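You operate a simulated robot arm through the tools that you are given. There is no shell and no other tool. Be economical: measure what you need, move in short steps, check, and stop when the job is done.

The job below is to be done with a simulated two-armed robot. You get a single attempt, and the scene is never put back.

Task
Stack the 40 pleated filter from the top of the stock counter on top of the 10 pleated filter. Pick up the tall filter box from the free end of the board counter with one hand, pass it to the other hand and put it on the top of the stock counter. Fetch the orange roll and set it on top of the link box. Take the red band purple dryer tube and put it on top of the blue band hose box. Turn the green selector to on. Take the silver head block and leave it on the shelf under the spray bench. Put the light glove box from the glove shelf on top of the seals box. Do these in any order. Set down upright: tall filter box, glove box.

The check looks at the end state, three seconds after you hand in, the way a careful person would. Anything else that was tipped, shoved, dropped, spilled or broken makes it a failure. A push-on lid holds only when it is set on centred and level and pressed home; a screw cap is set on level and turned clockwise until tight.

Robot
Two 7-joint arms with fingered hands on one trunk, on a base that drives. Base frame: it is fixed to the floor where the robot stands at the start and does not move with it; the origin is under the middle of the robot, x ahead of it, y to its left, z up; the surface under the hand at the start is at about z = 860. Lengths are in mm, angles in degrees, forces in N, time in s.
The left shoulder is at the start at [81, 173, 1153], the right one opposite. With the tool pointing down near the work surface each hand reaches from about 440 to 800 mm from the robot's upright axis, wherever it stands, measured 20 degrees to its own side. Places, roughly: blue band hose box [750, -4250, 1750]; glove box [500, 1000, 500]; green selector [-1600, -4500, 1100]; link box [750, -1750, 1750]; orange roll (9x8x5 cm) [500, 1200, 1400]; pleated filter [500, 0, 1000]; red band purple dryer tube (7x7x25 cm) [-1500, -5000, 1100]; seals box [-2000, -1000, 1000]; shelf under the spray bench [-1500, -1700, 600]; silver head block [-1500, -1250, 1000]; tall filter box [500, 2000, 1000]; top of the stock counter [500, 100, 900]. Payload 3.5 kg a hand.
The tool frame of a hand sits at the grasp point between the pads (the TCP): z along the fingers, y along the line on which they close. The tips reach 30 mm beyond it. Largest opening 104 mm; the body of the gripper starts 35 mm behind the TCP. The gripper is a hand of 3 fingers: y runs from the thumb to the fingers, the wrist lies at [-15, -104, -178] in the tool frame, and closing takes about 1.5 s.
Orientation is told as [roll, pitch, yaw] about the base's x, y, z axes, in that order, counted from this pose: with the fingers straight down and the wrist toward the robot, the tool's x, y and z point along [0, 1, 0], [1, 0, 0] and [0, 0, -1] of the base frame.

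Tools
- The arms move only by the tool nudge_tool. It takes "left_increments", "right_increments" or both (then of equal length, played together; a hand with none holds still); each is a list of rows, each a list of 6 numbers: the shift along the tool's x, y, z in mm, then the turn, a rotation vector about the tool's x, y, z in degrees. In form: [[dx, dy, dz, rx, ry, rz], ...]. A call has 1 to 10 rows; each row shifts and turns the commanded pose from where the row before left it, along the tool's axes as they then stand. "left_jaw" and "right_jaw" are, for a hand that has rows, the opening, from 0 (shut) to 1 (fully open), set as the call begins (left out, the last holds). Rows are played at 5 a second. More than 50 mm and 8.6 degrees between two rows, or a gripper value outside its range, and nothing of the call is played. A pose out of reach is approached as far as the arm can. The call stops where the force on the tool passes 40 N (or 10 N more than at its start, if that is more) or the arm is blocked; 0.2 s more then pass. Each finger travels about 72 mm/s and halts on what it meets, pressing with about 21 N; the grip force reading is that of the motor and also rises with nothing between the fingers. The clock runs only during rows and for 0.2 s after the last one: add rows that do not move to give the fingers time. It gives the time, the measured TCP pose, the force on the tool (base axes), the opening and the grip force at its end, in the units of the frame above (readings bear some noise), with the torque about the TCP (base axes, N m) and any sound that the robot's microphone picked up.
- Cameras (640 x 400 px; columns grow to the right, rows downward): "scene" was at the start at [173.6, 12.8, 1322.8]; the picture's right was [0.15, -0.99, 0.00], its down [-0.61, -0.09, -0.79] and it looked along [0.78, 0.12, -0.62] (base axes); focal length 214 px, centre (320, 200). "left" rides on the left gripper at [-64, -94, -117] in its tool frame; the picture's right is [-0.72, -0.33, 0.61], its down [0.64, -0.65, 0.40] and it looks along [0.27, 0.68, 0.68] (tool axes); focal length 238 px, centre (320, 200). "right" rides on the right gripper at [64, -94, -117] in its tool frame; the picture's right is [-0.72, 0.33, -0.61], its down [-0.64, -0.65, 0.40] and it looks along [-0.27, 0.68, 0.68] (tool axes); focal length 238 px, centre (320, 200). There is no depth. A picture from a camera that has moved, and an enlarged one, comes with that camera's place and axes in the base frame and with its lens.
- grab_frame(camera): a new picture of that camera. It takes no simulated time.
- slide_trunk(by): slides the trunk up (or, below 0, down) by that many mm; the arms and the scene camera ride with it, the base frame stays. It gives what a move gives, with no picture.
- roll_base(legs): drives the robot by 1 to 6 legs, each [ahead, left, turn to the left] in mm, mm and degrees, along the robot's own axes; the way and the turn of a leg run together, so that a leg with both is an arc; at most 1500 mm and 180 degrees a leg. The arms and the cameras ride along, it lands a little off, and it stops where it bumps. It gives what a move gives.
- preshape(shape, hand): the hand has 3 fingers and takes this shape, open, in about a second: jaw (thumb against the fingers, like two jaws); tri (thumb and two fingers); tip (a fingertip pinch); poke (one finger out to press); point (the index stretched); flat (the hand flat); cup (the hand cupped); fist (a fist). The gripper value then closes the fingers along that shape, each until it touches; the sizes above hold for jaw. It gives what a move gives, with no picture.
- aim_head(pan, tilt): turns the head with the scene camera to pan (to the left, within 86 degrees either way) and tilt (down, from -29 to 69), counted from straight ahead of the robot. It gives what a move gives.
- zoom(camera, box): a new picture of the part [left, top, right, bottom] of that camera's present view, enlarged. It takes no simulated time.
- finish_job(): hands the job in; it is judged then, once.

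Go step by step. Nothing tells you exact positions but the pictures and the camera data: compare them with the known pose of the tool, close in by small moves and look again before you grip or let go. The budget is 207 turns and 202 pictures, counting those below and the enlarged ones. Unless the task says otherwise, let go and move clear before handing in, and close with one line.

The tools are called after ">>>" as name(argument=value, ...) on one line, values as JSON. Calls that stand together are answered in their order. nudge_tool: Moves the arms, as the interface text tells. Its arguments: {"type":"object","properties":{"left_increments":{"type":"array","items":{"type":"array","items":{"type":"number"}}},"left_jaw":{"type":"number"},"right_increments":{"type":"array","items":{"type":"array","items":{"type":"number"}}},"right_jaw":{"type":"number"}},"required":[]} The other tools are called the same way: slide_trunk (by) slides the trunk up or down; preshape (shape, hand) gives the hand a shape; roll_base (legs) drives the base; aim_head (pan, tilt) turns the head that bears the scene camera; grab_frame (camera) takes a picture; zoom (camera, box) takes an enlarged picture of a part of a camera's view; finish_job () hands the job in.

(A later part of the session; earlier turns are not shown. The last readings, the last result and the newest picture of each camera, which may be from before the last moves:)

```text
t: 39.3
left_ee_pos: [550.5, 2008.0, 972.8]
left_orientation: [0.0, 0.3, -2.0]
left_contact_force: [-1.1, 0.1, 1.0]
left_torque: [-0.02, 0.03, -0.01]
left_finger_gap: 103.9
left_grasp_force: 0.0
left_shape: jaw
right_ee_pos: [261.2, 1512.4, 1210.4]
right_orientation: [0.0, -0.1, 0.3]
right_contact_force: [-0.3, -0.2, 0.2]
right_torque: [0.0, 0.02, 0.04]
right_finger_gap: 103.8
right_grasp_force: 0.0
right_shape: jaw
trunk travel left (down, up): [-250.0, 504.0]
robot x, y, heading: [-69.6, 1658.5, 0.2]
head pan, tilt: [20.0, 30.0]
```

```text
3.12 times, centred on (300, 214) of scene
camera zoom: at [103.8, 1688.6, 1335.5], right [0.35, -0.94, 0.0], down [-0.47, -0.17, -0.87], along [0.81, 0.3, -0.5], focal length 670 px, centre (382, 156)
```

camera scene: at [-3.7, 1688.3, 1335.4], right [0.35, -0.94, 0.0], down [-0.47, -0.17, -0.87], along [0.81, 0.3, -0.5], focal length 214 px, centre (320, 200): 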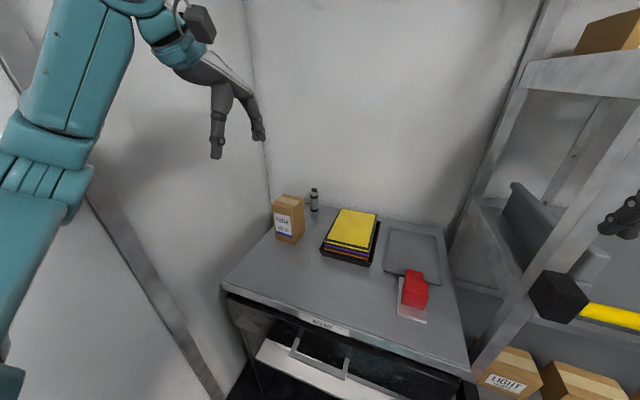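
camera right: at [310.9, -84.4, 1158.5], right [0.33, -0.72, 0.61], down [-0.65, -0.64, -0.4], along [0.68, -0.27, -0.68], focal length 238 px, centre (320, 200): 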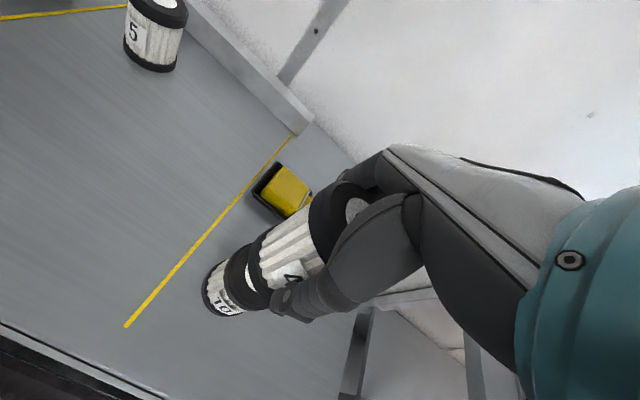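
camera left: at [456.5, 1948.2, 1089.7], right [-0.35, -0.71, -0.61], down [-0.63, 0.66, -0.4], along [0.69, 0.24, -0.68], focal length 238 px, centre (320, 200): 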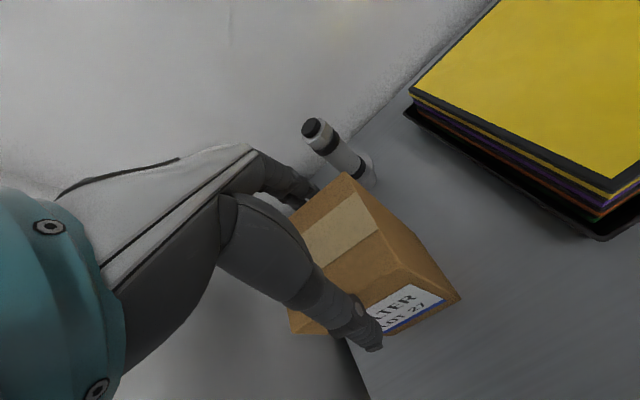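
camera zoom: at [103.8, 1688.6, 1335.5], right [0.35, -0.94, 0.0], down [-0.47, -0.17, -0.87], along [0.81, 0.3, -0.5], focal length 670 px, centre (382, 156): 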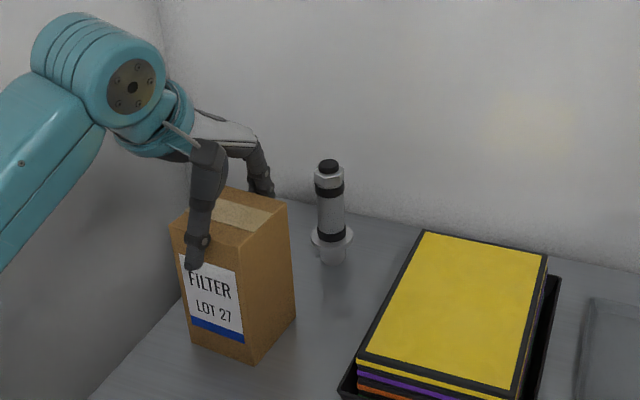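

The thumb is in front and the fingers behind, centred. I'll descend 30 mm more and close.

>>> nudge_tool(left_increments=[[0, 3, 15, 0, 0, 0], [0, 0, 17, 0, 0, 0], [0, 0, 0, 0, 0, 0]], left_jaw=1)

>>> nudge_tool(left_increments=[[0, 0, 0, 0, 0, 0], [0, 0, 0, 0, 0, 0], [0, 0, 0, 0, 0, 0], [0, 0, 0, 0, 0, 0], [0, 0, 0, 0, 0, 0], [0, 0, 0, 0, 0, 0]], left_jaw=0)

>>> zoom(camera="scene", box=[220, 150, 380, 278])

```text
t: 40.1
left_ee_pos: [555.2, 2008.3, 946.6]
left_orientation: [0.0, -0.5, -2.0]
left_contact_force: [-0.2, 1.3, 29.7]
left_torque: [-0.17, 0.03, -0.01]
left_finger_gap: 103.6
left_grasp_force: 0.1
left_shape: jaw
right_ee_pos: [258.1, 1511.9, 1211.4]
right_orientation: [0.2, -0.2, 0.2]
right_contact_force: [0.9, 0.2, 0.0]
right_torque: [-0.05, 0.02, 0.03]
right_finger_gap: 104.1
right_grasp_force: 0.2
right_shape: jaw
trunk travel left (down, up): [-250.0, 504.0]
robot x, y, heading: [-70.3, 1656.5, 0.2]
head pan, tilt: [20.0, 30.0]
```

```text
t: 41.5
left_ee_pos: [554.2, 2007.0, 945.3]
left_orientation: [0.0, -0.4, -2.0]
left_contact_force: [-0.6, -0.2, 29.0]
left_torque: [-0.2, -1.19, 0.06]
left_finger_gap: 71.5
left_grasp_force: 21.1
left_shape: jaw
right_ee_pos: [258.8, 1511.5, 1210.3]
right_orientation: [0.2, -0.2, 0.2]
right_contact_force: [0.0, 0.4, 0.3]
right_torque: [0.0, 0.02, -0.02]
right_finger_gap: 103.9
right_grasp_force: 0.0
right_shape: jaw
trunk travel left (down, up): [-250.0, 504.0]
robot x, y, heading: [-70.2, 1657.2, -0.0]
head pan, tilt: [20.0, 30.0]
```

```text
3.12 times, centred on (300, 214) of scene
camera zoom: at [101.0, 1687.1, 1336.0], right [0.35, -0.94, 0.0], down [-0.47, -0.17, -0.87], along [0.81, 0.3, -0.5], focal length 670 px, centre (382, 156)
```

zoom: 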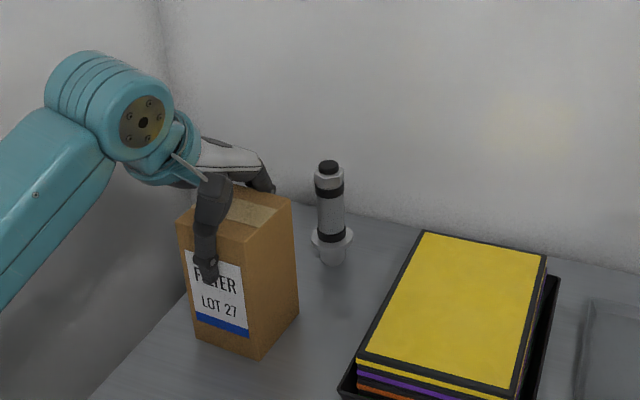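

Gripped at 71 mm with the palm resting on the box top. I'll lift it and look.

>>> nudge_tool(left_increments=[[0, 0, -10, 0, 0, 0], [0, 0, -30, 0, 0, 0], [0, 0, -45, 0, 0, 0], [0, 0, -45, 0, 0, 0], [0, 0, -45, 0, 0, 0], [0, 0, -45, 0, 0, 0], [0, 0, 0, 0, 0, 0]], left_jaw=0)

>>> grab_frame(camera="scene")

```text
t: 43.1
left_ee_pos: [554.9, 2006.7, 1162.9]
left_orientation: [0.0, 0.4, -2.0]
left_contact_force: [0.6, -0.6, -0.7]
left_torque: [-0.03, -0.01, 0.02]
left_finger_gap: 71.2
left_grasp_force: 20.8
left_shape: jaw
right_ee_pos: [261.8, 1512.2, 1210.4]
right_orientation: [0.0, 0.0, 0.2]
right_contact_force: [0.7, -0.5, -0.4]
right_torque: [0.01, -0.02, -0.01]
right_finger_gap: 103.9
right_grasp_force: 0.1
right_shape: jaw
trunk travel left (down, up): [-250.0, 504.0]
robot x, y, heading: [-67.5, 1656.5, 0.3]
head pan, tilt: [20.0, 30.0]
```

```text
167 pictures are left
camera scene: at [104.4, 1689.0, 1335.3], right [0.35, -0.94, 0.0], down [-0.47, -0.17, -0.87], along [0.81, 0.3, -0.5], focal length 214 px, centre (320, 200)
```

scene: 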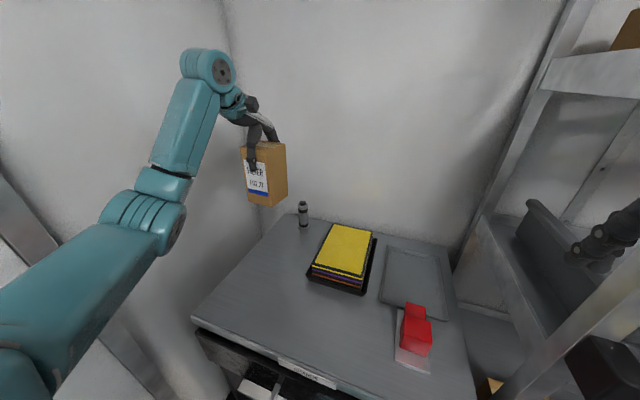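

The box hangs securely. I'll back out and drive right to open floor in front of the stock counter, then do the handover there.

>>> roll_base(legs=[[-420, 0, 0], [0, -1500, 0]])

>>> nudge_tool(left_increments=[[-40, -20, 0, 0, 0, 0], [-40, -20, 0, 0, 0, 0], [-40, -20, 0, 0, 0, 0], [-40, -20, 0, 0, 0, 0], [-40, -20, -20, 0, 0, 0], [-40, -10, -30, 0, 0, 0], [-30, 0, -30, 0, 0, 0], [0, 0, 0, 0, 0, 0]], left_jaw=0)

>>> aim_head(pan=0, tilt=20)

>>> grab_frame(camera="scene")

```text
t: 52.8
left_ee_pos: [135.3, 475.7, 1162.3]
left_orientation: [-0.1, 0.4, -3.1]
left_contact_force: [-0.5, 0.0, -1.4]
left_torque: [0.0, 0.02, -0.02]
left_finger_gap: 71.6
left_grasp_force: 21.3
left_shape: jaw
right_ee_pos: [-168.5, -12.8, 1209.0]
right_orientation: [0.0, -0.1, -0.9]
right_contact_force: [0.1, 0.5, 0.7]
right_torque: [-0.01, 0.03, 0.0]
right_finger_gap: 103.9
right_grasp_force: 0.0
right_shape: jaw
trunk travel left (down, up): [-250.0, 504.0]
robot x, y, heading: [-492.3, 137.0, -1.1]
head pan, tilt: [20.0, 30.0]
```

```text
refused: row 6 steps farther than a row can; nothing moved
```

```text
t: 53.6
left_ee_pos: [134.4, 475.3, 1162.9]
left_orientation: [0.0, 0.3, -3.1]
left_contact_force: [0.8, 0.0, -1.7]
left_torque: [-0.03, 0.02, 0.01]
left_finger_gap: 71.4
left_grasp_force: 21.4
left_shape: jaw
right_ee_pos: [-168.3, -12.3, 1210.4]
right_orientation: [0.0, 0.0, -0.9]
right_contact_force: [-0.1, -1.1, -0.3]
right_torque: [0.02, 0.0, 0.03]
right_finger_gap: 103.9
right_grasp_force: 0.2
right_shape: jaw
trunk travel left (down, up): [-250.0, 504.0]
robot x, y, heading: [-499.4, 141.6, -0.8]
head pan, tilt: [0.0, 20.0]
```

```text
166 pictures are left
camera scene: at [-313.7, 135.7, 1351.4], right [-0.02, -1.0, 0.0], down [-0.34, 0.01, -0.94], along [0.94, -0.01, -0.34], focal length 214 px, centre (320, 200)
```

scene: 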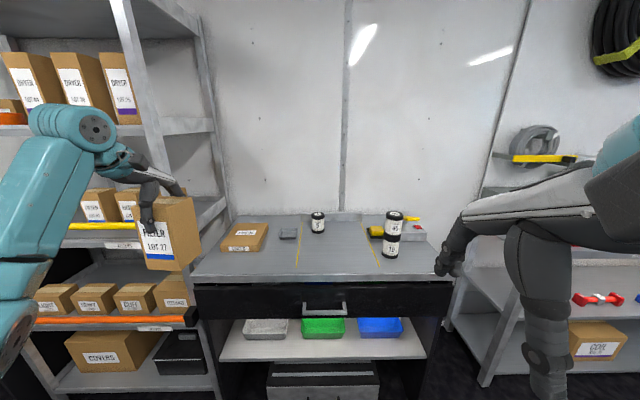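

Now I'll bring the box in front of the chest with the left hand while the right hand tilts to 56° to come in from the right.

>>> nudge_tool(left_increments=[[-37, -16.5, -6, 0, 0, 0], [-37, -16.5, -6, 0, 0, 0], [-37, -16.5, -6, 0, 0, 0], [-37, -16.5, -6, 0, 0, 0], [-37, -16.5, -6, 0, 0, 0], [-37, -16.5, -6, 0, 0, 0], [-37, -16.5, -6, 0, 0, 0], [-35, -16.5, -5, 0, 0, 0], [0, 0, 0, 0, 0, 0]], right_increments=[[0, 24, 0, 0, 8, 0], [0, 24, 0, 0, 8, 0], [0, 24, 0, 0, 8, 0], [0, 24, 0, 0, 8, 0], [0, 24, 0, 0, 8, 0], [0, 24, 0, 0, 8, 0], [0, 24, 0, 0, 8, 0], [0, 0, 0, 0, 0, 0], [0, 0, 0, 0, 0, 0]], left_jaw=0, right_jaw=1)

>>> grab_frame(camera="scene")

>>> grab_frame(camera="right")

```text
t: 55.6
left_ee_pos: [-10.2, 190.6, 1209.0]
left_orientation: [0.0, 0.4, -3.1]
left_contact_force: [-0.3, 0.2, -1.5]
left_torque: [-0.01, -0.02, 0.0]
left_finger_gap: 71.4
left_grasp_force: 21.2
left_shape: jaw
right_ee_pos: [-0.0, -14.3, 1208.9]
right_orientation: [56.0, 0.0, -0.9]
right_contact_force: [0.0, 0.6, -0.2]
right_torque: [-0.03, 0.01, 0.02]
right_finger_gap: 104.1
right_grasp_force: 0.0
right_shape: jaw
trunk travel left (down, up): [-250.0, 504.0]
robot x, y, heading: [-496.5, 136.1, -0.9]
head pan, tilt: [0.0, 20.0]
```

```text
165 pictures are left
camera scene: at [-313.3, 136.0, 1351.4], right [-0.02, -1.0, 0.0], down [-0.34, 0.01, -0.94], along [0.94, -0.01, -0.34], focal length 214 px, centre (320, 200)
```

scene: 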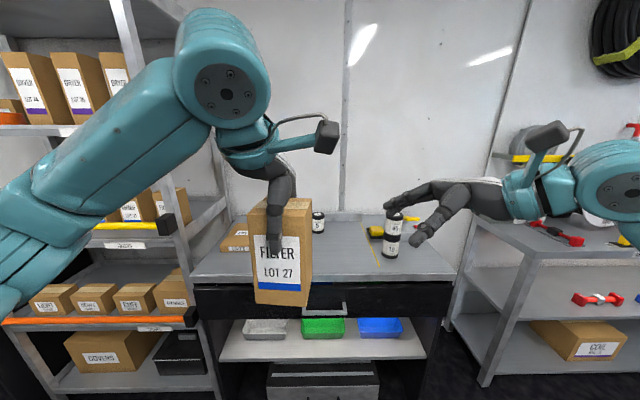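

```text
164 pictures are left
camera right: at [-94.2, -75.1, 1327.2], right [0.31, -0.92, -0.25], down [-0.65, -0.01, -0.76], along [0.69, 0.4, -0.6], focal length 238 px, centre (320, 200)
```

right: 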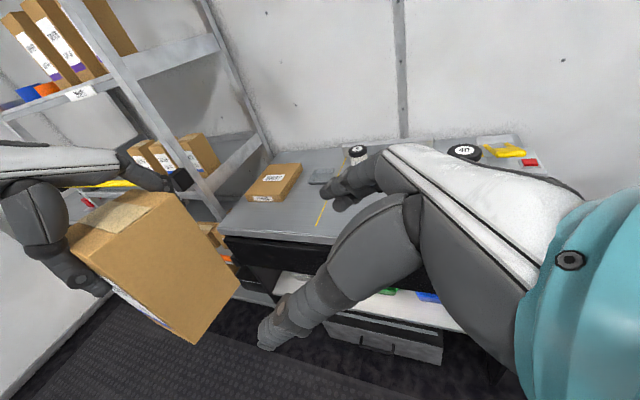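

Both hands are well placed. I'll tilt the right hand 10° more and move it to about 80 mm from its grasp low on the box.

>>> nudge_tool(right_increments=[[0, -5, 0, 0, 5, 0], [0, -5, 0, 0, 5, 0], [-7, 0, 45, 0, 0, 0], [0, 0, 45, 0, 0, 0], [0, 0, 39, 0, 0, 0], [0, 0, 0, 0, 0, 0], [0, 0, 0, 0, 0, 0]], right_jaw=1)

>>> grab_frame(camera="scene")

>>> grab_frame(camera="right")

```text
t: 57.2
left_ee_pos: [-12.2, 189.8, 1208.5]
left_orientation: [0.0, 0.3, -3.0]
left_contact_force: [-0.3, 0.2, -2.6]
left_torque: [-0.02, 0.0, 0.01]
left_finger_gap: 71.5
left_grasp_force: 20.7
left_shape: jaw
right_ee_pos: [-10.2, 100.8, 1149.4]
right_orientation: [66.1, 0.0, -0.9]
right_contact_force: [0.2, -0.2, -0.7]
right_torque: [-0.01, 0.01, -0.01]
right_finger_gap: 103.9
right_grasp_force: 0.1
right_shape: jaw
trunk travel left (down, up): [-250.0, 504.0]
robot x, y, heading: [-496.9, 136.3, -0.8]
head pan, tilt: [0.0, 20.0]
```

```text
163 pictures are left
camera scene: at [-313.6, 135.7, 1351.5], right [-0.02, -1.0, 0.0], down [-0.34, 0.01, -0.94], along [0.94, -0.01, -0.34], focal length 214 px, centre (320, 200)
```

scene: 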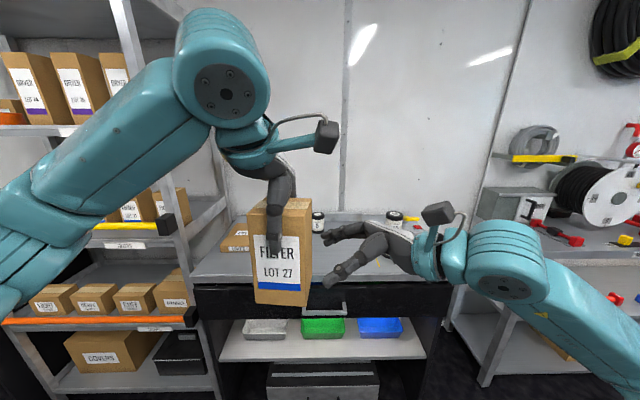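

```text
162 pictures are left
camera right: at [-105.7, 21.1, 1255.3], right [0.31, -0.86, -0.41], down [-0.65, 0.12, -0.75], along [0.69, 0.5, -0.52], focal length 238 px, centre (320, 200)
```

right: 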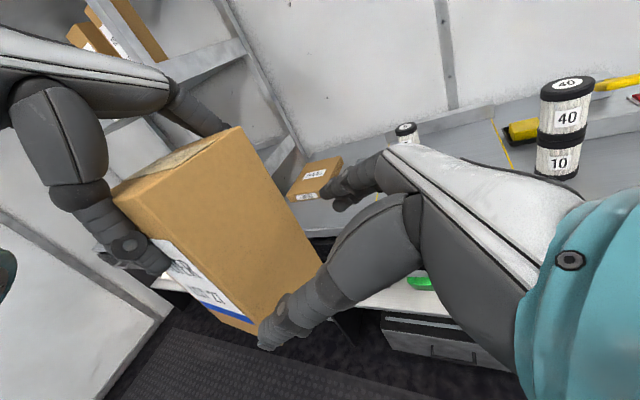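

Thumb and fingers straddle the box as intended. I'll advance the last 78 mm and close the right hand.

>>> nudge_tool(right_increments=[[0, -1, 26, 0, 0, 0], [0, 0, 26, 0, 0, 0], [0, 0, 24, 0, 0, 0], [0, 0, 0, 0, 0, 0]], right_jaw=1)

>>> grab_frame(camera="scene")

>>> grab_frame(camera="right")

```text
t: 58.2
left_ee_pos: [-10.8, 190.2, 1211.0]
left_orientation: [0.1, 0.3, -3.1]
left_contact_force: [5.1, 8.4, -5.3]
left_torque: [0.74, -0.62, -0.35]
left_finger_gap: 72.7
left_grasp_force: 21.7
left_shape: jaw
right_ee_pos: [-8.7, 170.2, 1119.4]
right_orientation: [66.1, 0.0, -0.9]
right_contact_force: [-4.4, -8.0, 3.0]
right_torque: [0.06, 0.19, 0.44]
right_finger_gap: 103.9
right_grasp_force: 0.1
right_shape: jaw
trunk travel left (down, up): [-250.0, 504.0]
robot x, y, heading: [-495.6, 136.4, -1.1]
head pan, tilt: [0.0, 20.0]
```

```text
161 pictures are left
camera scene: at [-313.8, 135.3, 1351.5], right [-0.02, -1.0, 0.0], down [-0.34, 0.01, -0.94], along [0.94, -0.01, -0.34], focal length 214 px, centre (320, 200)
```

scene: 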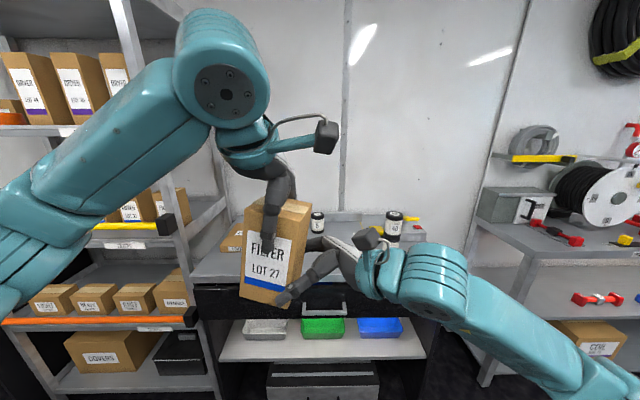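

```text
160 pictures are left
camera right: at [-103.6, 90.4, 1225.6], right [0.31, -0.86, -0.41], down [-0.65, 0.12, -0.75], along [0.69, 0.5, -0.52], focal length 238 px, centre (320, 200)
```

right: 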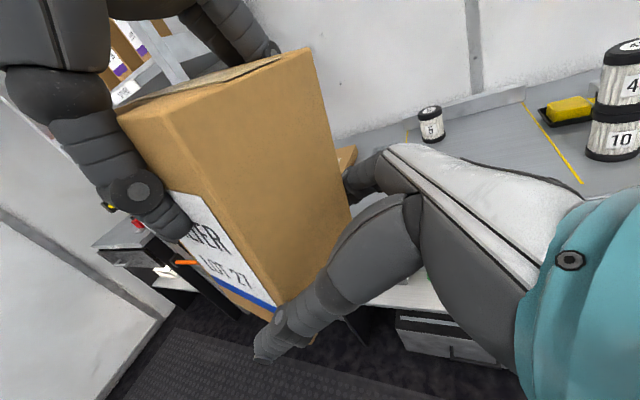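

The right palm nudged the box so that it tilted about 10° in the left grip; I can correct for that on placement. I'll ease back a few mm and close the right hand.

>>> nudge_tool(right_increments=[[0, -1, -5, 0, 0, 0], [0, 0, 0, 0, 0, 0]], right_jaw=1)

>>> nudge_tool(right_increments=[[0, 0, 0, 0, 0, 0], [0, 0, 0, 0, 0, 0], [0, 0, 0, 0, 0, 0], [0, 0, 0, 0, 0, 0], [0, 0, 0, 0, 0, 0], [0, 0, 0, 0, 0, 0]], right_jaw=0)

>>> grab_frame(camera="scene")

>>> grab_frame(camera="right")

```text
t: 58.8
left_ee_pos: [-11.3, 190.1, 1209.7]
left_orientation: [0.0, 0.4, -3.1]
left_contact_force: [2.8, 4.3, -2.4]
left_torque: [0.45, -0.44, -0.18]
left_finger_gap: 72.8
left_grasp_force: 20.7
left_shape: jaw
right_ee_pos: [-8.3, 165.8, 1122.0]
right_orientation: [66.1, -0.1, -0.9]
right_contact_force: [-4.2, -5.2, 1.2]
right_torque: [0.04, 0.09, 0.26]
right_finger_gap: 104.1
right_grasp_force: 0.0
right_shape: jaw
trunk travel left (down, up): [-250.0, 504.0]
robot x, y, heading: [-495.6, 138.5, -0.9]
head pan, tilt: [0.0, 20.0]
```

```text
t: 60.2
left_ee_pos: [-10.9, 190.4, 1208.3]
left_orientation: [0.0, 0.3, -3.1]
left_contact_force: [6.3, 5.8, -2.7]
left_torque: [0.55, -0.53, -0.04]
left_finger_gap: 73.1
left_grasp_force: 20.9
left_shape: jaw
right_ee_pos: [-8.2, 166.0, 1122.5]
right_orientation: [66.0, -0.1, -0.9]
right_contact_force: [-6.6, -6.2, 0.6]
right_torque: [0.04, -0.03, 0.28]
right_finger_gap: 74.7
right_grasp_force: 20.7
right_shape: jaw
trunk travel left (down, up): [-250.0, 504.0]
robot x, y, heading: [-496.4, 138.4, -1.2]
head pan, tilt: [0.0, 20.0]
```

```text
159 pictures are left
camera scene: at [-313.7, 135.6, 1351.5], right [-0.02, -1.0, 0.0], down [-0.34, 0.01, -0.94], along [0.94, -0.01, -0.34], focal length 214 px, centre (320, 200)
```

scene: 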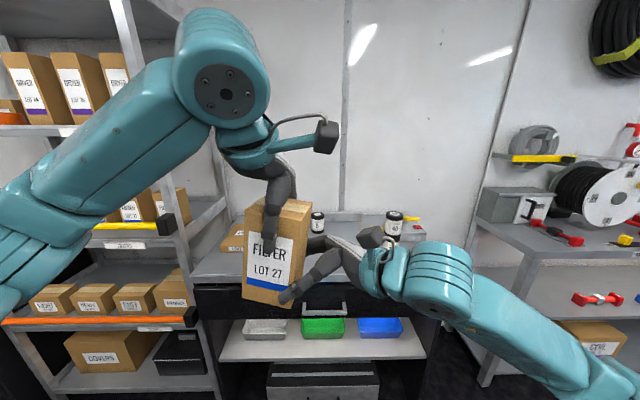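

```text
158 pictures are left
camera right: at [-103.9, 86.0, 1227.8], right [0.31, -0.86, -0.41], down [-0.65, 0.12, -0.75], along [0.69, 0.5, -0.52], focal length 238 px, centre (320, 200)
```

right: 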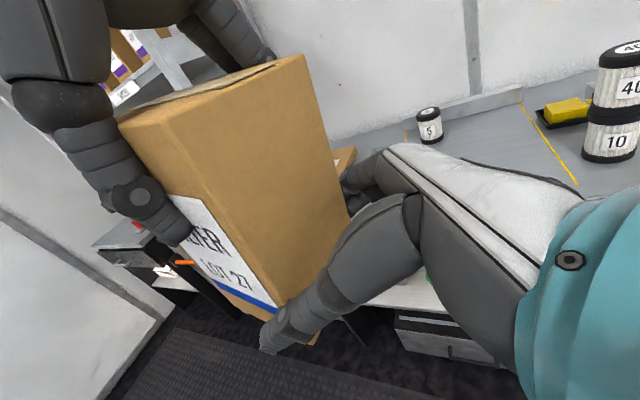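

The right hand holds it at 75 mm. Now I'll open the left hand and raise it straight off.

>>> nudge_tool(left_increments=[[0, 0, 0, 0, 0, 0], [0, 0, 0, 0, 0, 0], [0, 0, 0, 0, 0, 0], [0, 0, 0, 0, 0, 0], [0, 0, -20, 0, 0, 0], [0, 0, -40, 0, 0, 0], [0, 0, -45, 0, 0, 0], [0, 0, -45, 0, 0, 0]], left_jaw=1)

>>> grab_frame(camera="scene")

```text
t: 62.0
left_ee_pos: [-14.4, 188.2, 1361.1]
left_orientation: [0.0, 0.3, -3.2]
left_contact_force: [-0.1, 0.0, 0.3]
left_torque: [-0.02, -0.01, -0.03]
left_finger_gap: 104.0
left_grasp_force: 0.0
left_shape: jaw
right_ee_pos: [-8.8, 164.3, 1121.5]
right_orientation: [66.0, 0.0, -0.9]
right_contact_force: [-0.3, 0.7, 0.0]
right_torque: [-0.07, -0.01, 0.01]
right_finger_gap: 76.0
right_grasp_force: 20.9
right_shape: jaw
trunk travel left (down, up): [-250.0, 504.0]
robot x, y, heading: [-497.2, 136.6, -1.0]
head pan, tilt: [0.0, 20.0]
```

```text
157 pictures are left
camera scene: at [-314.4, 135.0, 1351.6], right [-0.02, -1.0, 0.0], down [-0.34, 0.01, -0.94], along [0.94, -0.01, -0.34], focal length 214 px, centre (320, 200)
```

scene: 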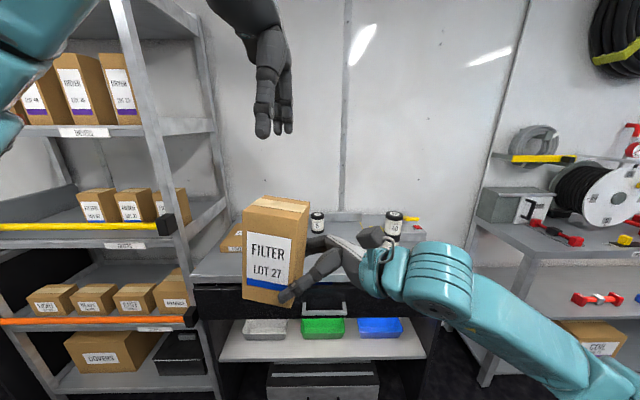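

The box is in the right hand alone now. I'll rotate it back upright by about 10°, move the left hand aside, and zoom to check.

>>> nudge_tool(right_increments=[[0, 0, 0, 0, -5, 0], [0, 0, 0, 0, -5, 0], [0, 0, 0, 0, 0, 0], [0, 0, 0, 0, 0, 0]], left_increments=[[40, 0, 0, 0, 0, 0], [40, 0, 0, 0, 0, 0], [40, 0, 0, 0, 0, 0], [40, 0, 0, 0, 0, 0]], right_jaw=0)

>>> zoom(camera="scene", box=[210, 170, 370, 330])

```text
t: 63.0
left_ee_pos: [-3.5, 350.7, 1361.1]
left_orientation: [0.0, 0.3, -3.1]
left_contact_force: [-0.2, -0.1, 0.5]
left_torque: [0.0, -0.01, 0.02]
left_finger_gap: 103.8
left_grasp_force: 0.0
left_shape: jaw
right_ee_pos: [-8.2, 166.2, 1123.1]
right_orientation: [55.9, -0.1, -0.9]
right_contact_force: [0.0, 0.1, 0.3]
right_torque: [-0.08, -0.03, -0.02]
right_finger_gap: 76.1
right_grasp_force: 20.5
right_shape: jaw
trunk travel left (down, up): [-250.0, 504.0]
robot x, y, heading: [-493.7, 140.0, -0.8]
head pan, tilt: [0.0, 20.0]
```

```text
2.50 times, centred on (290, 250) of scene
camera zoom: at [-313.7, 136.4, 1351.5], right [-0.02, -1.0, 0.0], down [-0.34, 0.0, -0.94], along [0.94, -0.01, -0.34], focal length 536 px, centre (395, 75)
```

zoom: 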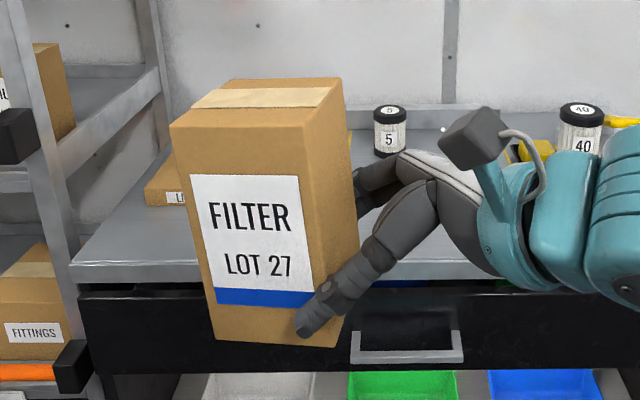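

The box is upright within about 3° now, with its bottom about 52 mm below the grip point. I'll trim 2.5°, then drive up to the counter.

>>> nudge_tool(right_increments=[[0, 0, 0, 0, 2.5, 0], [0, 0, 0, 0, 0, 0]], right_jaw=0)

>>> roll_base(legs=[[415, -75, 0.8]])

>>> aim_head(pan=0, tilt=38)

>>> grab_frame(camera="scene")

```text
t: 63.6
left_ee_pos: [-4.7, 349.2, 1360.7]
left_orientation: [-0.1, 0.3, -3.2]
left_contact_force: [-0.5, 0.9, 0.0]
left_torque: [0.02, 0.01, -0.01]
left_finger_gap: 103.9
left_grasp_force: 0.1
left_shape: jaw
right_ee_pos: [-7.6, 165.2, 1122.2]
right_orientation: [58.5, 0.1, -0.9]
right_contact_force: [-0.7, -0.1, 0.4]
right_torque: [-0.07, -0.04, 0.02]
right_finger_gap: 75.9
right_grasp_force: 21.1
right_shape: jaw
trunk travel left (down, up): [-250.0, 504.0]
robot x, y, heading: [-497.4, 138.6, -1.0]
head pan, tilt: [0.0, 20.0]
```

```text
t: 66.2
left_ee_pos: [400.6, 276.3, 1360.7]
left_orientation: [-0.1, 0.3, -2.4]
left_contact_force: [0.5, 0.7, -0.5]
left_torque: [-0.03, 0.0, 0.02]
left_finger_gap: 104.0
left_grasp_force: 0.1
left_shape: jaw
right_ee_pos: [399.4, 92.8, 1121.5]
right_orientation: [58.4, 0.0, -0.2]
right_contact_force: [0.9, 0.4, 0.5]
right_torque: [-0.06, -0.02, 0.0]
right_finger_gap: 76.0
right_grasp_force: 20.9
right_shape: jaw
trunk travel left (down, up): [-250.0, 504.0]
robot x, y, heading: [-86.9, 57.7, -0.2]
head pan, tilt: [0.0, 20.0]
```

```text
t: 67.0
left_ee_pos: [400.0, 277.0, 1362.3]
left_orientation: [-0.1, 0.3, -2.4]
left_contact_force: [-0.4, 0.8, 0.3]
left_torque: [0.02, -0.01, -0.03]
left_finger_gap: 104.2
left_grasp_force: 0.0
left_shape: jaw
right_ee_pos: [400.0, 91.9, 1121.7]
right_orientation: [58.5, 0.0, -0.2]
right_contact_force: [0.2, -0.4, 0.8]
right_torque: [-0.05, -0.01, 0.01]
right_finger_gap: 75.8
right_grasp_force: 20.8
right_shape: jaw
trunk travel left (down, up): [-250.0, 504.0]
robot x, y, heading: [-90.5, 57.9, -0.1]
head pan, tilt: [0.0, 38.0]
```

```text
155 pictures are left
camera scene: at [86.6, 58.6, 1323.1], right [0.0, -1.0, 0.0], down [-0.62, 0.0, -0.79], along [0.79, 0.0, -0.62], focal length 214 px, centre (320, 200)
```

scene: 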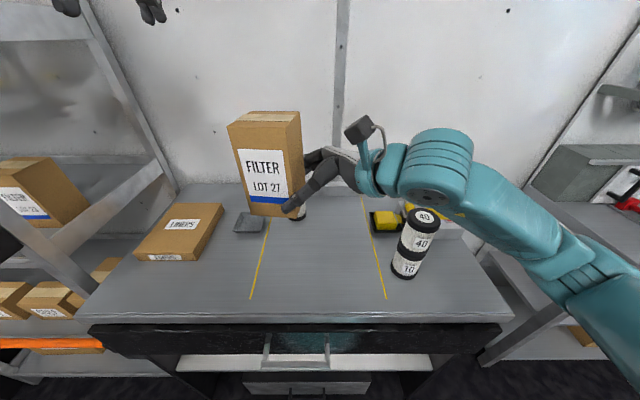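

The forearm would pass too near the filter stack here, so I'll shift the base back 35 and left 50 before lowering.

>>> roll_base(legs=[[-35, 50, 0]])

>>> nudge_tool(right_increments=[[-34, 0, 21, 0, 0, 0], [-34, 0, 21, 0, 0, 0], [-34, 0, 21, 0, 0, 0], [0, 0, 0, 0, 0, 0]], right_jaw=0)

>>> grab_frame(camera="scene")

```text
t: 67.9
left_ee_pos: [366.1, 328.6, 1361.1]
left_orientation: [-0.1, 0.3, -2.5]
left_contact_force: [0.0, 0.0, -0.2]
left_torque: [-0.03, 0.02, -0.02]
left_finger_gap: 104.0
left_grasp_force: 0.0
left_shape: jaw
right_ee_pos: [362.9, 143.5, 1122.5]
right_orientation: [58.4, 0.0, -0.3]
right_contact_force: [0.1, 0.1, 0.3]
right_torque: [-0.13, 0.01, 0.0]
right_finger_gap: 75.9
right_grasp_force: 21.2
right_shape: jaw
trunk travel left (down, up): [-250.0, 504.0]
robot x, y, heading: [-126.7, 106.3, -0.3]
head pan, tilt: [0.0, 38.0]
```

```text
t: 68.9
left_ee_pos: [366.8, 326.8, 1359.7]
left_orientation: [0.0, 0.3, -2.4]
left_contact_force: [-0.2, -1.0, 0.2]
left_torque: [-0.03, 0.01, 0.03]
left_finger_gap: 103.9
left_grasp_force: 0.0
left_shape: jaw
right_ee_pos: [364.7, 143.8, 1000.9]
right_orientation: [58.5, 0.0, -0.2]
right_contact_force: [0.5, 1.1, 0.4]
right_torque: [-0.05, 0.01, 0.01]
right_finger_gap: 76.3
right_grasp_force: 21.5
right_shape: jaw
trunk travel left (down, up): [-250.0, 504.0]
robot x, y, heading: [-121.8, 107.8, -0.4]
head pan, tilt: [0.0, 38.0]
```

```text
154 pictures are left
camera scene: at [52.1, 108.6, 1323.1], right [0.0, -1.0, 0.0], down [-0.62, 0.0, -0.79], along [0.79, 0.0, -0.62], focal length 214 px, centre (320, 200)
```

scene: 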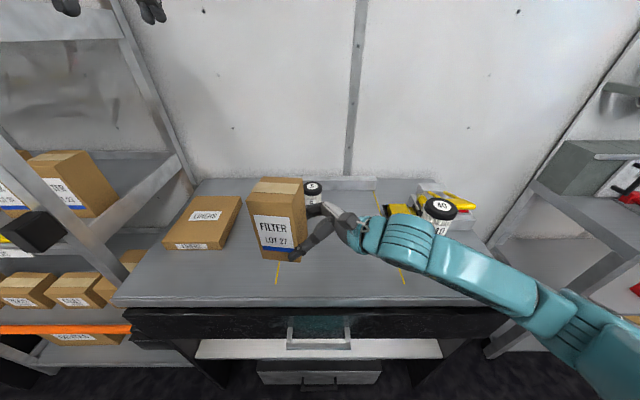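

The forearm runs in front of the stack with about 50 mm to spare. I'll continue lowering, gently at the end.

>>> nudge_tool(right_increments=[[-26, 0, 16, 0, 0, 0], [-26, 0, 16, 0, 0, 0], [-12, 0, 7.4, 0, 0, 0], [0, 0, 0, 0, 0, 0]], right_jaw=0)

>>> zoom(camera="scene", box=[210, 160, 370, 300])

>>> grab_frame(camera="scene")

```text
t: 69.9
left_ee_pos: [367.5, 326.7, 1361.5]
left_orientation: [-0.1, 0.3, -2.4]
left_contact_force: [0.4, 0.6, 0.9]
left_torque: [-0.02, 0.03, 0.0]
left_finger_gap: 103.7
left_grasp_force: 0.0
left_shape: jaw
right_ee_pos: [364.3, 142.4, 928.2]
right_orientation: [58.5, -0.1, -0.1]
right_contact_force: [0.0, 0.9, 0.3]
right_torque: [-0.06, -0.04, 0.0]
right_finger_gap: 75.6
right_grasp_force: 20.8
right_shape: jaw
trunk travel left (down, up): [-250.0, 504.0]
robot x, y, heading: [-124.2, 110.3, -0.4]
head pan, tilt: [0.0, 38.0]
```

```text
2.86 times, centred on (290, 230) of scene
camera zoom: at [52.1, 108.5, 1323.1], right [0.0, -1.0, 0.0], down [-0.62, 0.0, -0.79], along [0.79, 0.0, -0.62], focal length 613 px, centre (406, 114)
```

zoom: 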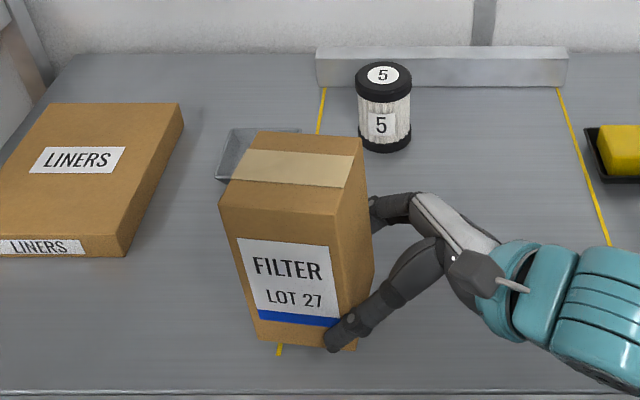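

```text
152 pictures are left
camera scene: at [52.1, 108.5, 1323.1], right [0.0, -1.0, 0.0], down [-0.62, 0.0, -0.79], along [0.79, 0.0, -0.62], focal length 214 px, centre (320, 200)
```

scene: 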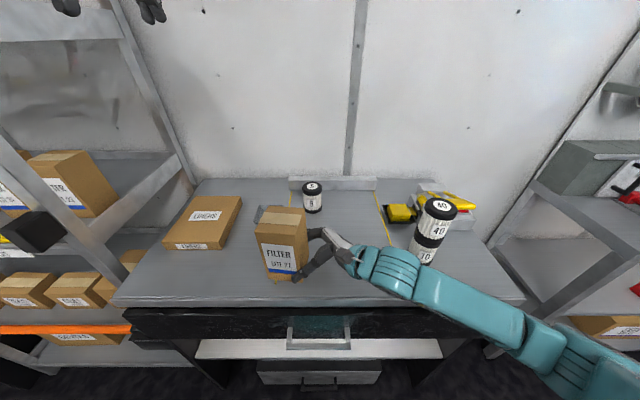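

Clear of the stack. I'll lower slowly in 4 mm steps until it touches.

>>> nudge_tool(right_increments=[[-3.4, 0, 2.1, 0, 0, 0], [-3.4, 0, 2.1, 0, 0, 0], [-3.4, 0, 2.1, 0, 0, 0], [-2.5, 0, 1.6, 0, 0, 0], [0, 0, 0, 0, 0, 0]], right_jaw=0)

>>> zoom(camera="scene", box=[230, 190, 350, 300])

```text
t: 71.1
left_ee_pos: [366.5, 326.3, 1360.2]
left_orientation: [0.0, 0.3, -2.4]
left_contact_force: [-0.3, -0.2, 1.5]
left_torque: [0.02, -0.01, 0.0]
left_finger_gap: 104.1
left_grasp_force: 0.0
left_shape: jaw
right_ee_pos: [365.3, 142.4, 913.2]
right_orientation: [58.5, 0.0, -0.3]
right_contact_force: [-0.5, -0.1, -0.3]
right_torque: [-0.08, -0.02, 0.0]
right_finger_gap: 75.8
right_grasp_force: 20.9
right_shape: jaw
trunk travel left (down, up): [-250.0, 504.0]
robot x, y, heading: [-123.9, 109.8, -0.0]
head pan, tilt: [0.0, 38.0]
```

```text
3.64 times, centred on (290, 245) of scene
camera zoom: at [52.2, 108.5, 1323.0], right [0.0, -1.0, 0.0], down [-0.62, 0.0, -0.79], along [0.79, 0.0, -0.62], focal length 780 px, centre (429, 36)
```

zoom: 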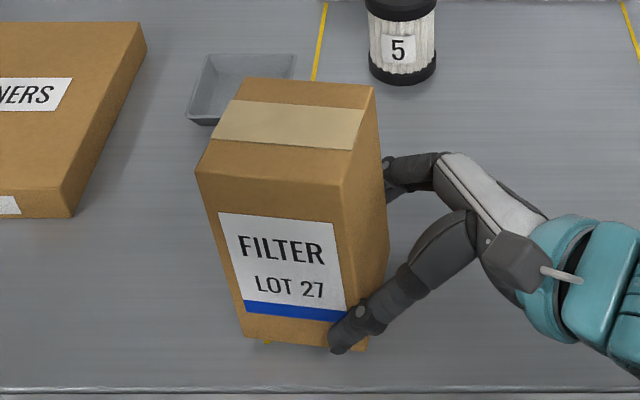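

No contact yet; it looks upright. Continuing in 4 mm steps.

>>> nudge_tool(right_increments=[[-3.4, 0, 2.1, 0, 0, 0], [-3.4, 0, 2.1, 0, 0, 0], [-3.4, 0, 2.1, 0, 0, 0], [-3.4, 0, 2.1, 0, 0, 0], [0, 0, 0, 0, 0, 0]], right_jaw=0)

```text
t: 72.3
left_ee_pos: [364.9, 324.9, 1362.7]
left_orientation: [0.0, 0.2, -2.4]
left_contact_force: [-0.1, 0.1, -0.7]
left_torque: [0.0, -0.02, 0.0]
left_finger_gap: 103.9
left_grasp_force: 0.0
left_shape: jaw
right_ee_pos: [363.3, 143.0, 900.6]
right_orientation: [58.9, -0.4, -0.3]
right_contact_force: [-2.1, -5.9, 23.0]
right_torque: [0.39, -0.54, -0.02]
right_finger_gap: 76.2
right_grasp_force: 21.2
right_shape: jaw
trunk travel left (down, up): [-250.0, 504.0]
robot x, y, heading: [-123.1, 108.6, -0.5]
head pan, tilt: [0.0, 38.0]
```

It has touched down at 23 N. I'll release, then check before withdrawing.

>>> nudge_tool(right_increments=[[1.7, 0, -1, 0, 0, 0], [0, 0, 0, 0, 0, 0]], right_jaw=0)

>>> nudge_tool(right_increments=[[0, 0, 0, 0, 0, 0], [0, 0, 0, 0, 0, 0], [0, 0, 0, 0, 0, 0], [0, 0, 0, 0, 0, 0], [0, 0, 0, 0, 0, 0]], right_jaw=1)

>>> zoom(camera="scene", box=[230, 190, 350, 300])

```text
t: 72.9
left_ee_pos: [365.1, 325.6, 1363.3]
left_orientation: [-0.1, 0.2, -2.4]
left_contact_force: [0.7, 0.5, 0.0]
left_torque: [-0.02, 0.02, 0.0]
left_finger_gap: 104.0
left_grasp_force: 0.1
left_shape: jaw
right_ee_pos: [362.7, 143.0, 902.0]
right_orientation: [58.8, -0.3, 0.0]
right_contact_force: [-0.8, -4.0, 23.2]
right_torque: [0.44, -0.6, -0.07]
right_finger_gap: 76.0
right_grasp_force: 21.2
right_shape: jaw
trunk travel left (down, up): [-250.0, 504.0]
robot x, y, heading: [-124.2, 107.8, -0.1]
head pan, tilt: [0.0, 38.0]
```

```text
t: 74.1
left_ee_pos: [366.4, 325.8, 1360.9]
left_orientation: [-0.1, 0.2, -2.4]
left_contact_force: [0.2, 1.2, 0.5]
left_torque: [-0.02, 0.02, 0.01]
left_finger_gap: 103.7
left_grasp_force: 0.1
left_shape: jaw
right_ee_pos: [363.6, 142.3, 898.5]
right_orientation: [58.5, 0.0, -0.2]
right_contact_force: [0.5, 0.1, -0.7]
right_torque: [-0.02, 0.0, -0.01]
right_finger_gap: 103.6
right_grasp_force: 0.2
right_shape: jaw
trunk travel left (down, up): [-250.0, 504.0]
robot x, y, heading: [-123.8, 108.6, -0.1]
head pan, tilt: [0.0, 38.0]
```

```text
3.64 times, centred on (290, 245) of scene
camera zoom: at [52.1, 108.5, 1323.0], right [0.0, -1.0, 0.0], down [-0.62, 0.0, -0.79], along [0.79, 0.0, -0.62], focal length 780 px, centre (429, 36)
```

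zoom: 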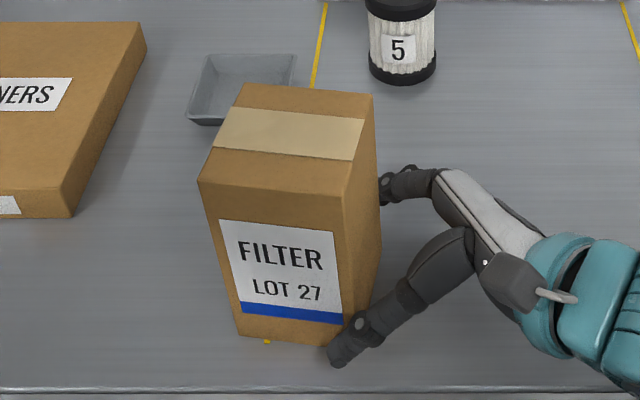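

The tall filter box stands upright on its own. Withdrawing along the fingers, then up.

>>> nudge_tool(right_increments=[[0, 0, -35, 0, 0, 0], [0, 0, -40, 0, 0, 0], [38, 0, -23, 0, 0, 0], [38, 0, -23, 0, 0, 0], [38, 0, -23, 0, 0, 0], [38, 0, -23, 0, 0, 0], [38, 0, -23, 0, 0, 0]], right_jaw=1)

>>> roll_base(legs=[[-370, 0, 0]])

>>> grab_frame(camera="scene")

```text
t: 75.7
left_ee_pos: [366.6, 326.5, 1360.6]
left_orientation: [0.1, 0.3, -2.4]
left_contact_force: [-0.1, -0.1, 0.0]
left_torque: [0.01, 0.0, -0.01]
left_finger_gap: 104.1
left_grasp_force: 0.1
left_shape: jaw
right_ee_pos: [363.7, 80.4, 1160.3]
right_orientation: [58.4, 0.1, -0.2]
right_contact_force: [-0.6, -0.5, 0.4]
right_torque: [-0.02, -0.01, -0.02]
right_finger_gap: 103.6
right_grasp_force: 0.0
right_shape: jaw
trunk travel left (down, up): [-250.0, 504.0]
robot x, y, heading: [-123.5, 107.8, -0.2]
head pan, tilt: [0.0, 38.0]
```

```text
t: 78.1
left_ee_pos: [-1.7, 326.1, 1361.8]
left_orientation: [0.0, 0.3, -2.5]
left_contact_force: [-0.8, -0.5, 0.1]
left_torque: [-0.02, 0.03, 0.03]
left_finger_gap: 104.3
left_grasp_force: 0.1
left_shape: jaw
right_ee_pos: [-4.3, 81.5, 1159.6]
right_orientation: [58.5, -0.1, -0.3]
right_contact_force: [-0.1, 0.3, 0.7]
right_torque: [0.02, -0.02, -0.03]
right_finger_gap: 103.6
right_grasp_force: 0.0
right_shape: jaw
trunk travel left (down, up): [-250.0, 504.0]
robot x, y, heading: [-488.5, 113.1, -0.4]
head pan, tilt: [0.0, 38.0]
```

```text
149 pictures are left
camera scene: at [-316.3, 109.5, 1323.2], right [-0.01, -1.0, 0.0], down [-0.62, 0.0, -0.79], along [0.79, 0.0, -0.62], focal length 214 px, centre (320, 200)
```

scene: 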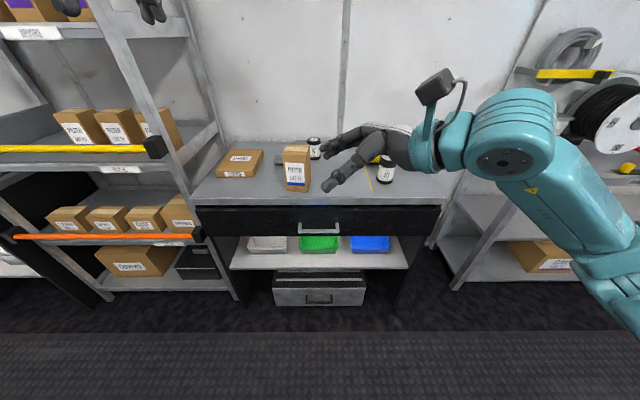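

Both filter jobs are done. I'll square the right hand again and drive to the rack for the roll and glove box.

>>> nudge_tool(right_increments=[[0, 0, 0, 0, -8.36, 0], [0, 0, 0, 0, -8.36, 0], [0, 0, 0, 0, -8.36, 0], [0, 0, 0, 0, -8.36, 0], [0, 0, 0, 0, -8.36, 0], [0, 0, 0, 0, -8.36, 0], [0, 0, 0, 0, -8.36, 0], [-45, 0, -15, 0, 0, 0], [-45, 0, -15, 0, 0, 0], [-45, 0, -15, 0, 0, 0]])

>>> roll_base(legs=[[0, 1100, 0.4]])

>>> aim_head(pan=0, tilt=30)

>>> grab_frame(camera="scene")

>>> zoom(camera="scene", box=[180, 200, 420, 350])

```text
t: 80.3
left_ee_pos: [-1.3, 324.7, 1361.3]
left_orientation: [0.0, 0.3, -2.5]
left_contact_force: [-0.2, -0.3, -0.5]
left_torque: [0.03, 0.0, 0.0]
left_finger_gap: 104.0
left_grasp_force: 0.0
left_shape: jaw
right_ee_pos: [-3.9, -56.3, 1204.2]
right_orientation: [0.0, 0.0, -0.3]
right_contact_force: [0.1, 0.5, 0.7]
right_torque: [0.01, -0.04, 0.02]
right_finger_gap: 103.6
right_grasp_force: 0.0
right_shape: jaw
trunk travel left (down, up): [-250.0, 504.0]
robot x, y, heading: [-491.2, 108.5, -0.2]
head pan, tilt: [0.0, 38.0]
```

```text
t: 85.9
left_ee_pos: [0.7, 1427.3, 1361.2]
left_orientation: [0.1, 0.3, -2.2]
left_contact_force: [-0.8, 0.3, -0.3]
left_torque: [0.01, 0.0, 0.01]
left_finger_gap: 103.6
left_grasp_force: 0.0
left_shape: jaw
right_ee_pos: [-0.9, 1044.6, 1203.5]
right_orientation: [0.0, 0.0, 0.1]
right_contact_force: [-0.9, 0.9, -0.4]
right_torque: [0.0, 0.03, -0.02]
right_finger_gap: 103.4
right_grasp_force: 0.1
right_shape: jaw
trunk travel left (down, up): [-250.0, 504.0]
robot x, y, heading: [-484.8, 1207.2, 0.1]
head pan, tilt: [0.0, 38.0]
```

```text
t: 86.6
left_ee_pos: [0.3, 1426.8, 1361.0]
left_orientation: [0.0, 0.3, -2.2]
left_contact_force: [0.1, -0.6, 0.4]
left_torque: [0.01, -0.02, -0.02]
left_finger_gap: 103.8
left_grasp_force: 0.0
left_shape: jaw
right_ee_pos: [-1.0, 1046.0, 1203.4]
right_orientation: [0.0, 0.0, 0.0]
right_contact_force: [0.2, 0.2, 0.1]
right_torque: [0.05, -0.02, -0.02]
right_finger_gap: 103.4
right_grasp_force: 0.1
right_shape: jaw
trunk travel left (down, up): [-250.0, 504.0]
robot x, y, heading: [-490.1, 1206.8, -0.1]
head pan, tilt: [0.0, 30.0]
```

```text
148 pictures are left
camera scene: at [-309.1, 1207.7, 1335.4], right [0.0, -1.0, 0.0], down [-0.5, 0.0, -0.87], along [0.87, 0.0, -0.5], focal length 214 px, centre (320, 200)
```

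scene: 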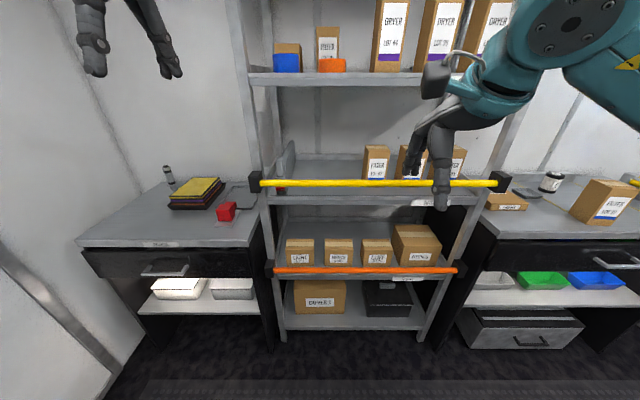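

```text
2.67 times, centred on (300, 275) of scene
camera zoom: at [-309.1, 1207.7, 1335.4], right [0.0, -1.0, 0.0], down [-0.5, 0.0, -0.87], along [0.87, 0.0, -0.5], focal length 572 px, centre (373, 0)
```

zoom: 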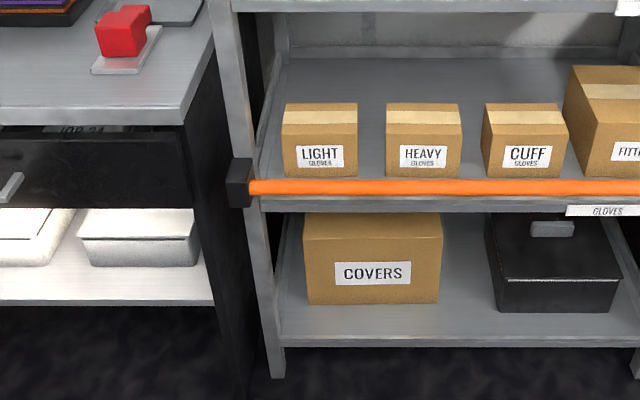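

I'll lower the trunk for a second view height, which also suits the glove shelf.

>>> slide_trunk(by=-250)

>>> grab_frame(camera="scene")

>>> zoom(camera="scene", box=[220, 150, 420, 300])

```text
t: 89.2
left_ee_pos: [-0.8, 1426.1, 1112.4]
left_orientation: [0.1, 0.4, -2.1]
left_contact_force: [-0.1, 0.5, 0.2]
left_torque: [0.02, -0.05, -0.04]
left_finger_gap: 103.9
left_grasp_force: 0.0
left_shape: jaw
right_ee_pos: [-1.4, 1045.4, 953.6]
right_orientation: [0.1, 0.0, 0.0]
right_contact_force: [-1.2, 0.2, 0.4]
right_torque: [-0.01, -0.03, -0.01]
right_finger_gap: 103.5
right_grasp_force: 0.1
right_shape: jaw
trunk travel left (down, up): [0.0, 754.0]
robot x, y, heading: [-487.5, 1206.0, -0.0]
head pan, tilt: [0.0, 30.0]
```

```text
146 pictures are left
camera scene: at [-169.9, 1207.9, 1071.7], right [0.0, -1.0, 0.0], down [-0.5, 0.0, -0.87], along [0.87, 0.0, -0.5], focal length 214 px, centre (320, 200)
```

scene: 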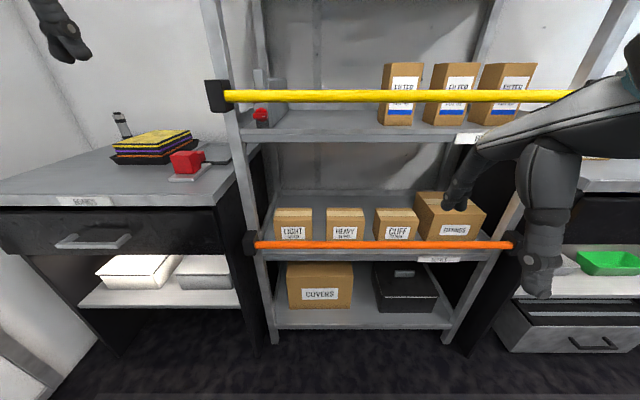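

```text
2.67 times, centred on (320, 225) of scene
camera zoom: at [-169.9, 1207.9, 1071.7], right [0.0, -1.0, 0.0], down [-0.5, 0.0, -0.87], along [0.87, 0.0, -0.5], focal length 572 px, centre (320, 133)
```

zoom: 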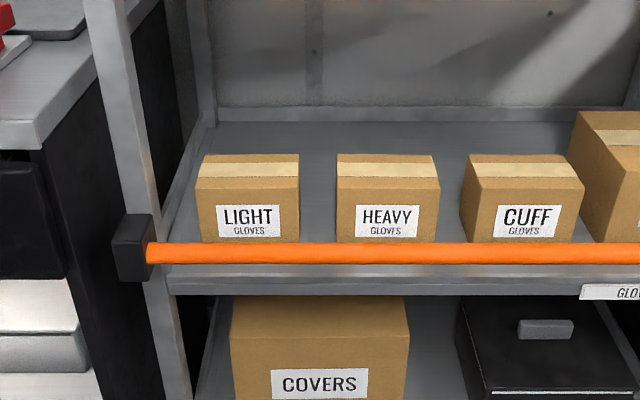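

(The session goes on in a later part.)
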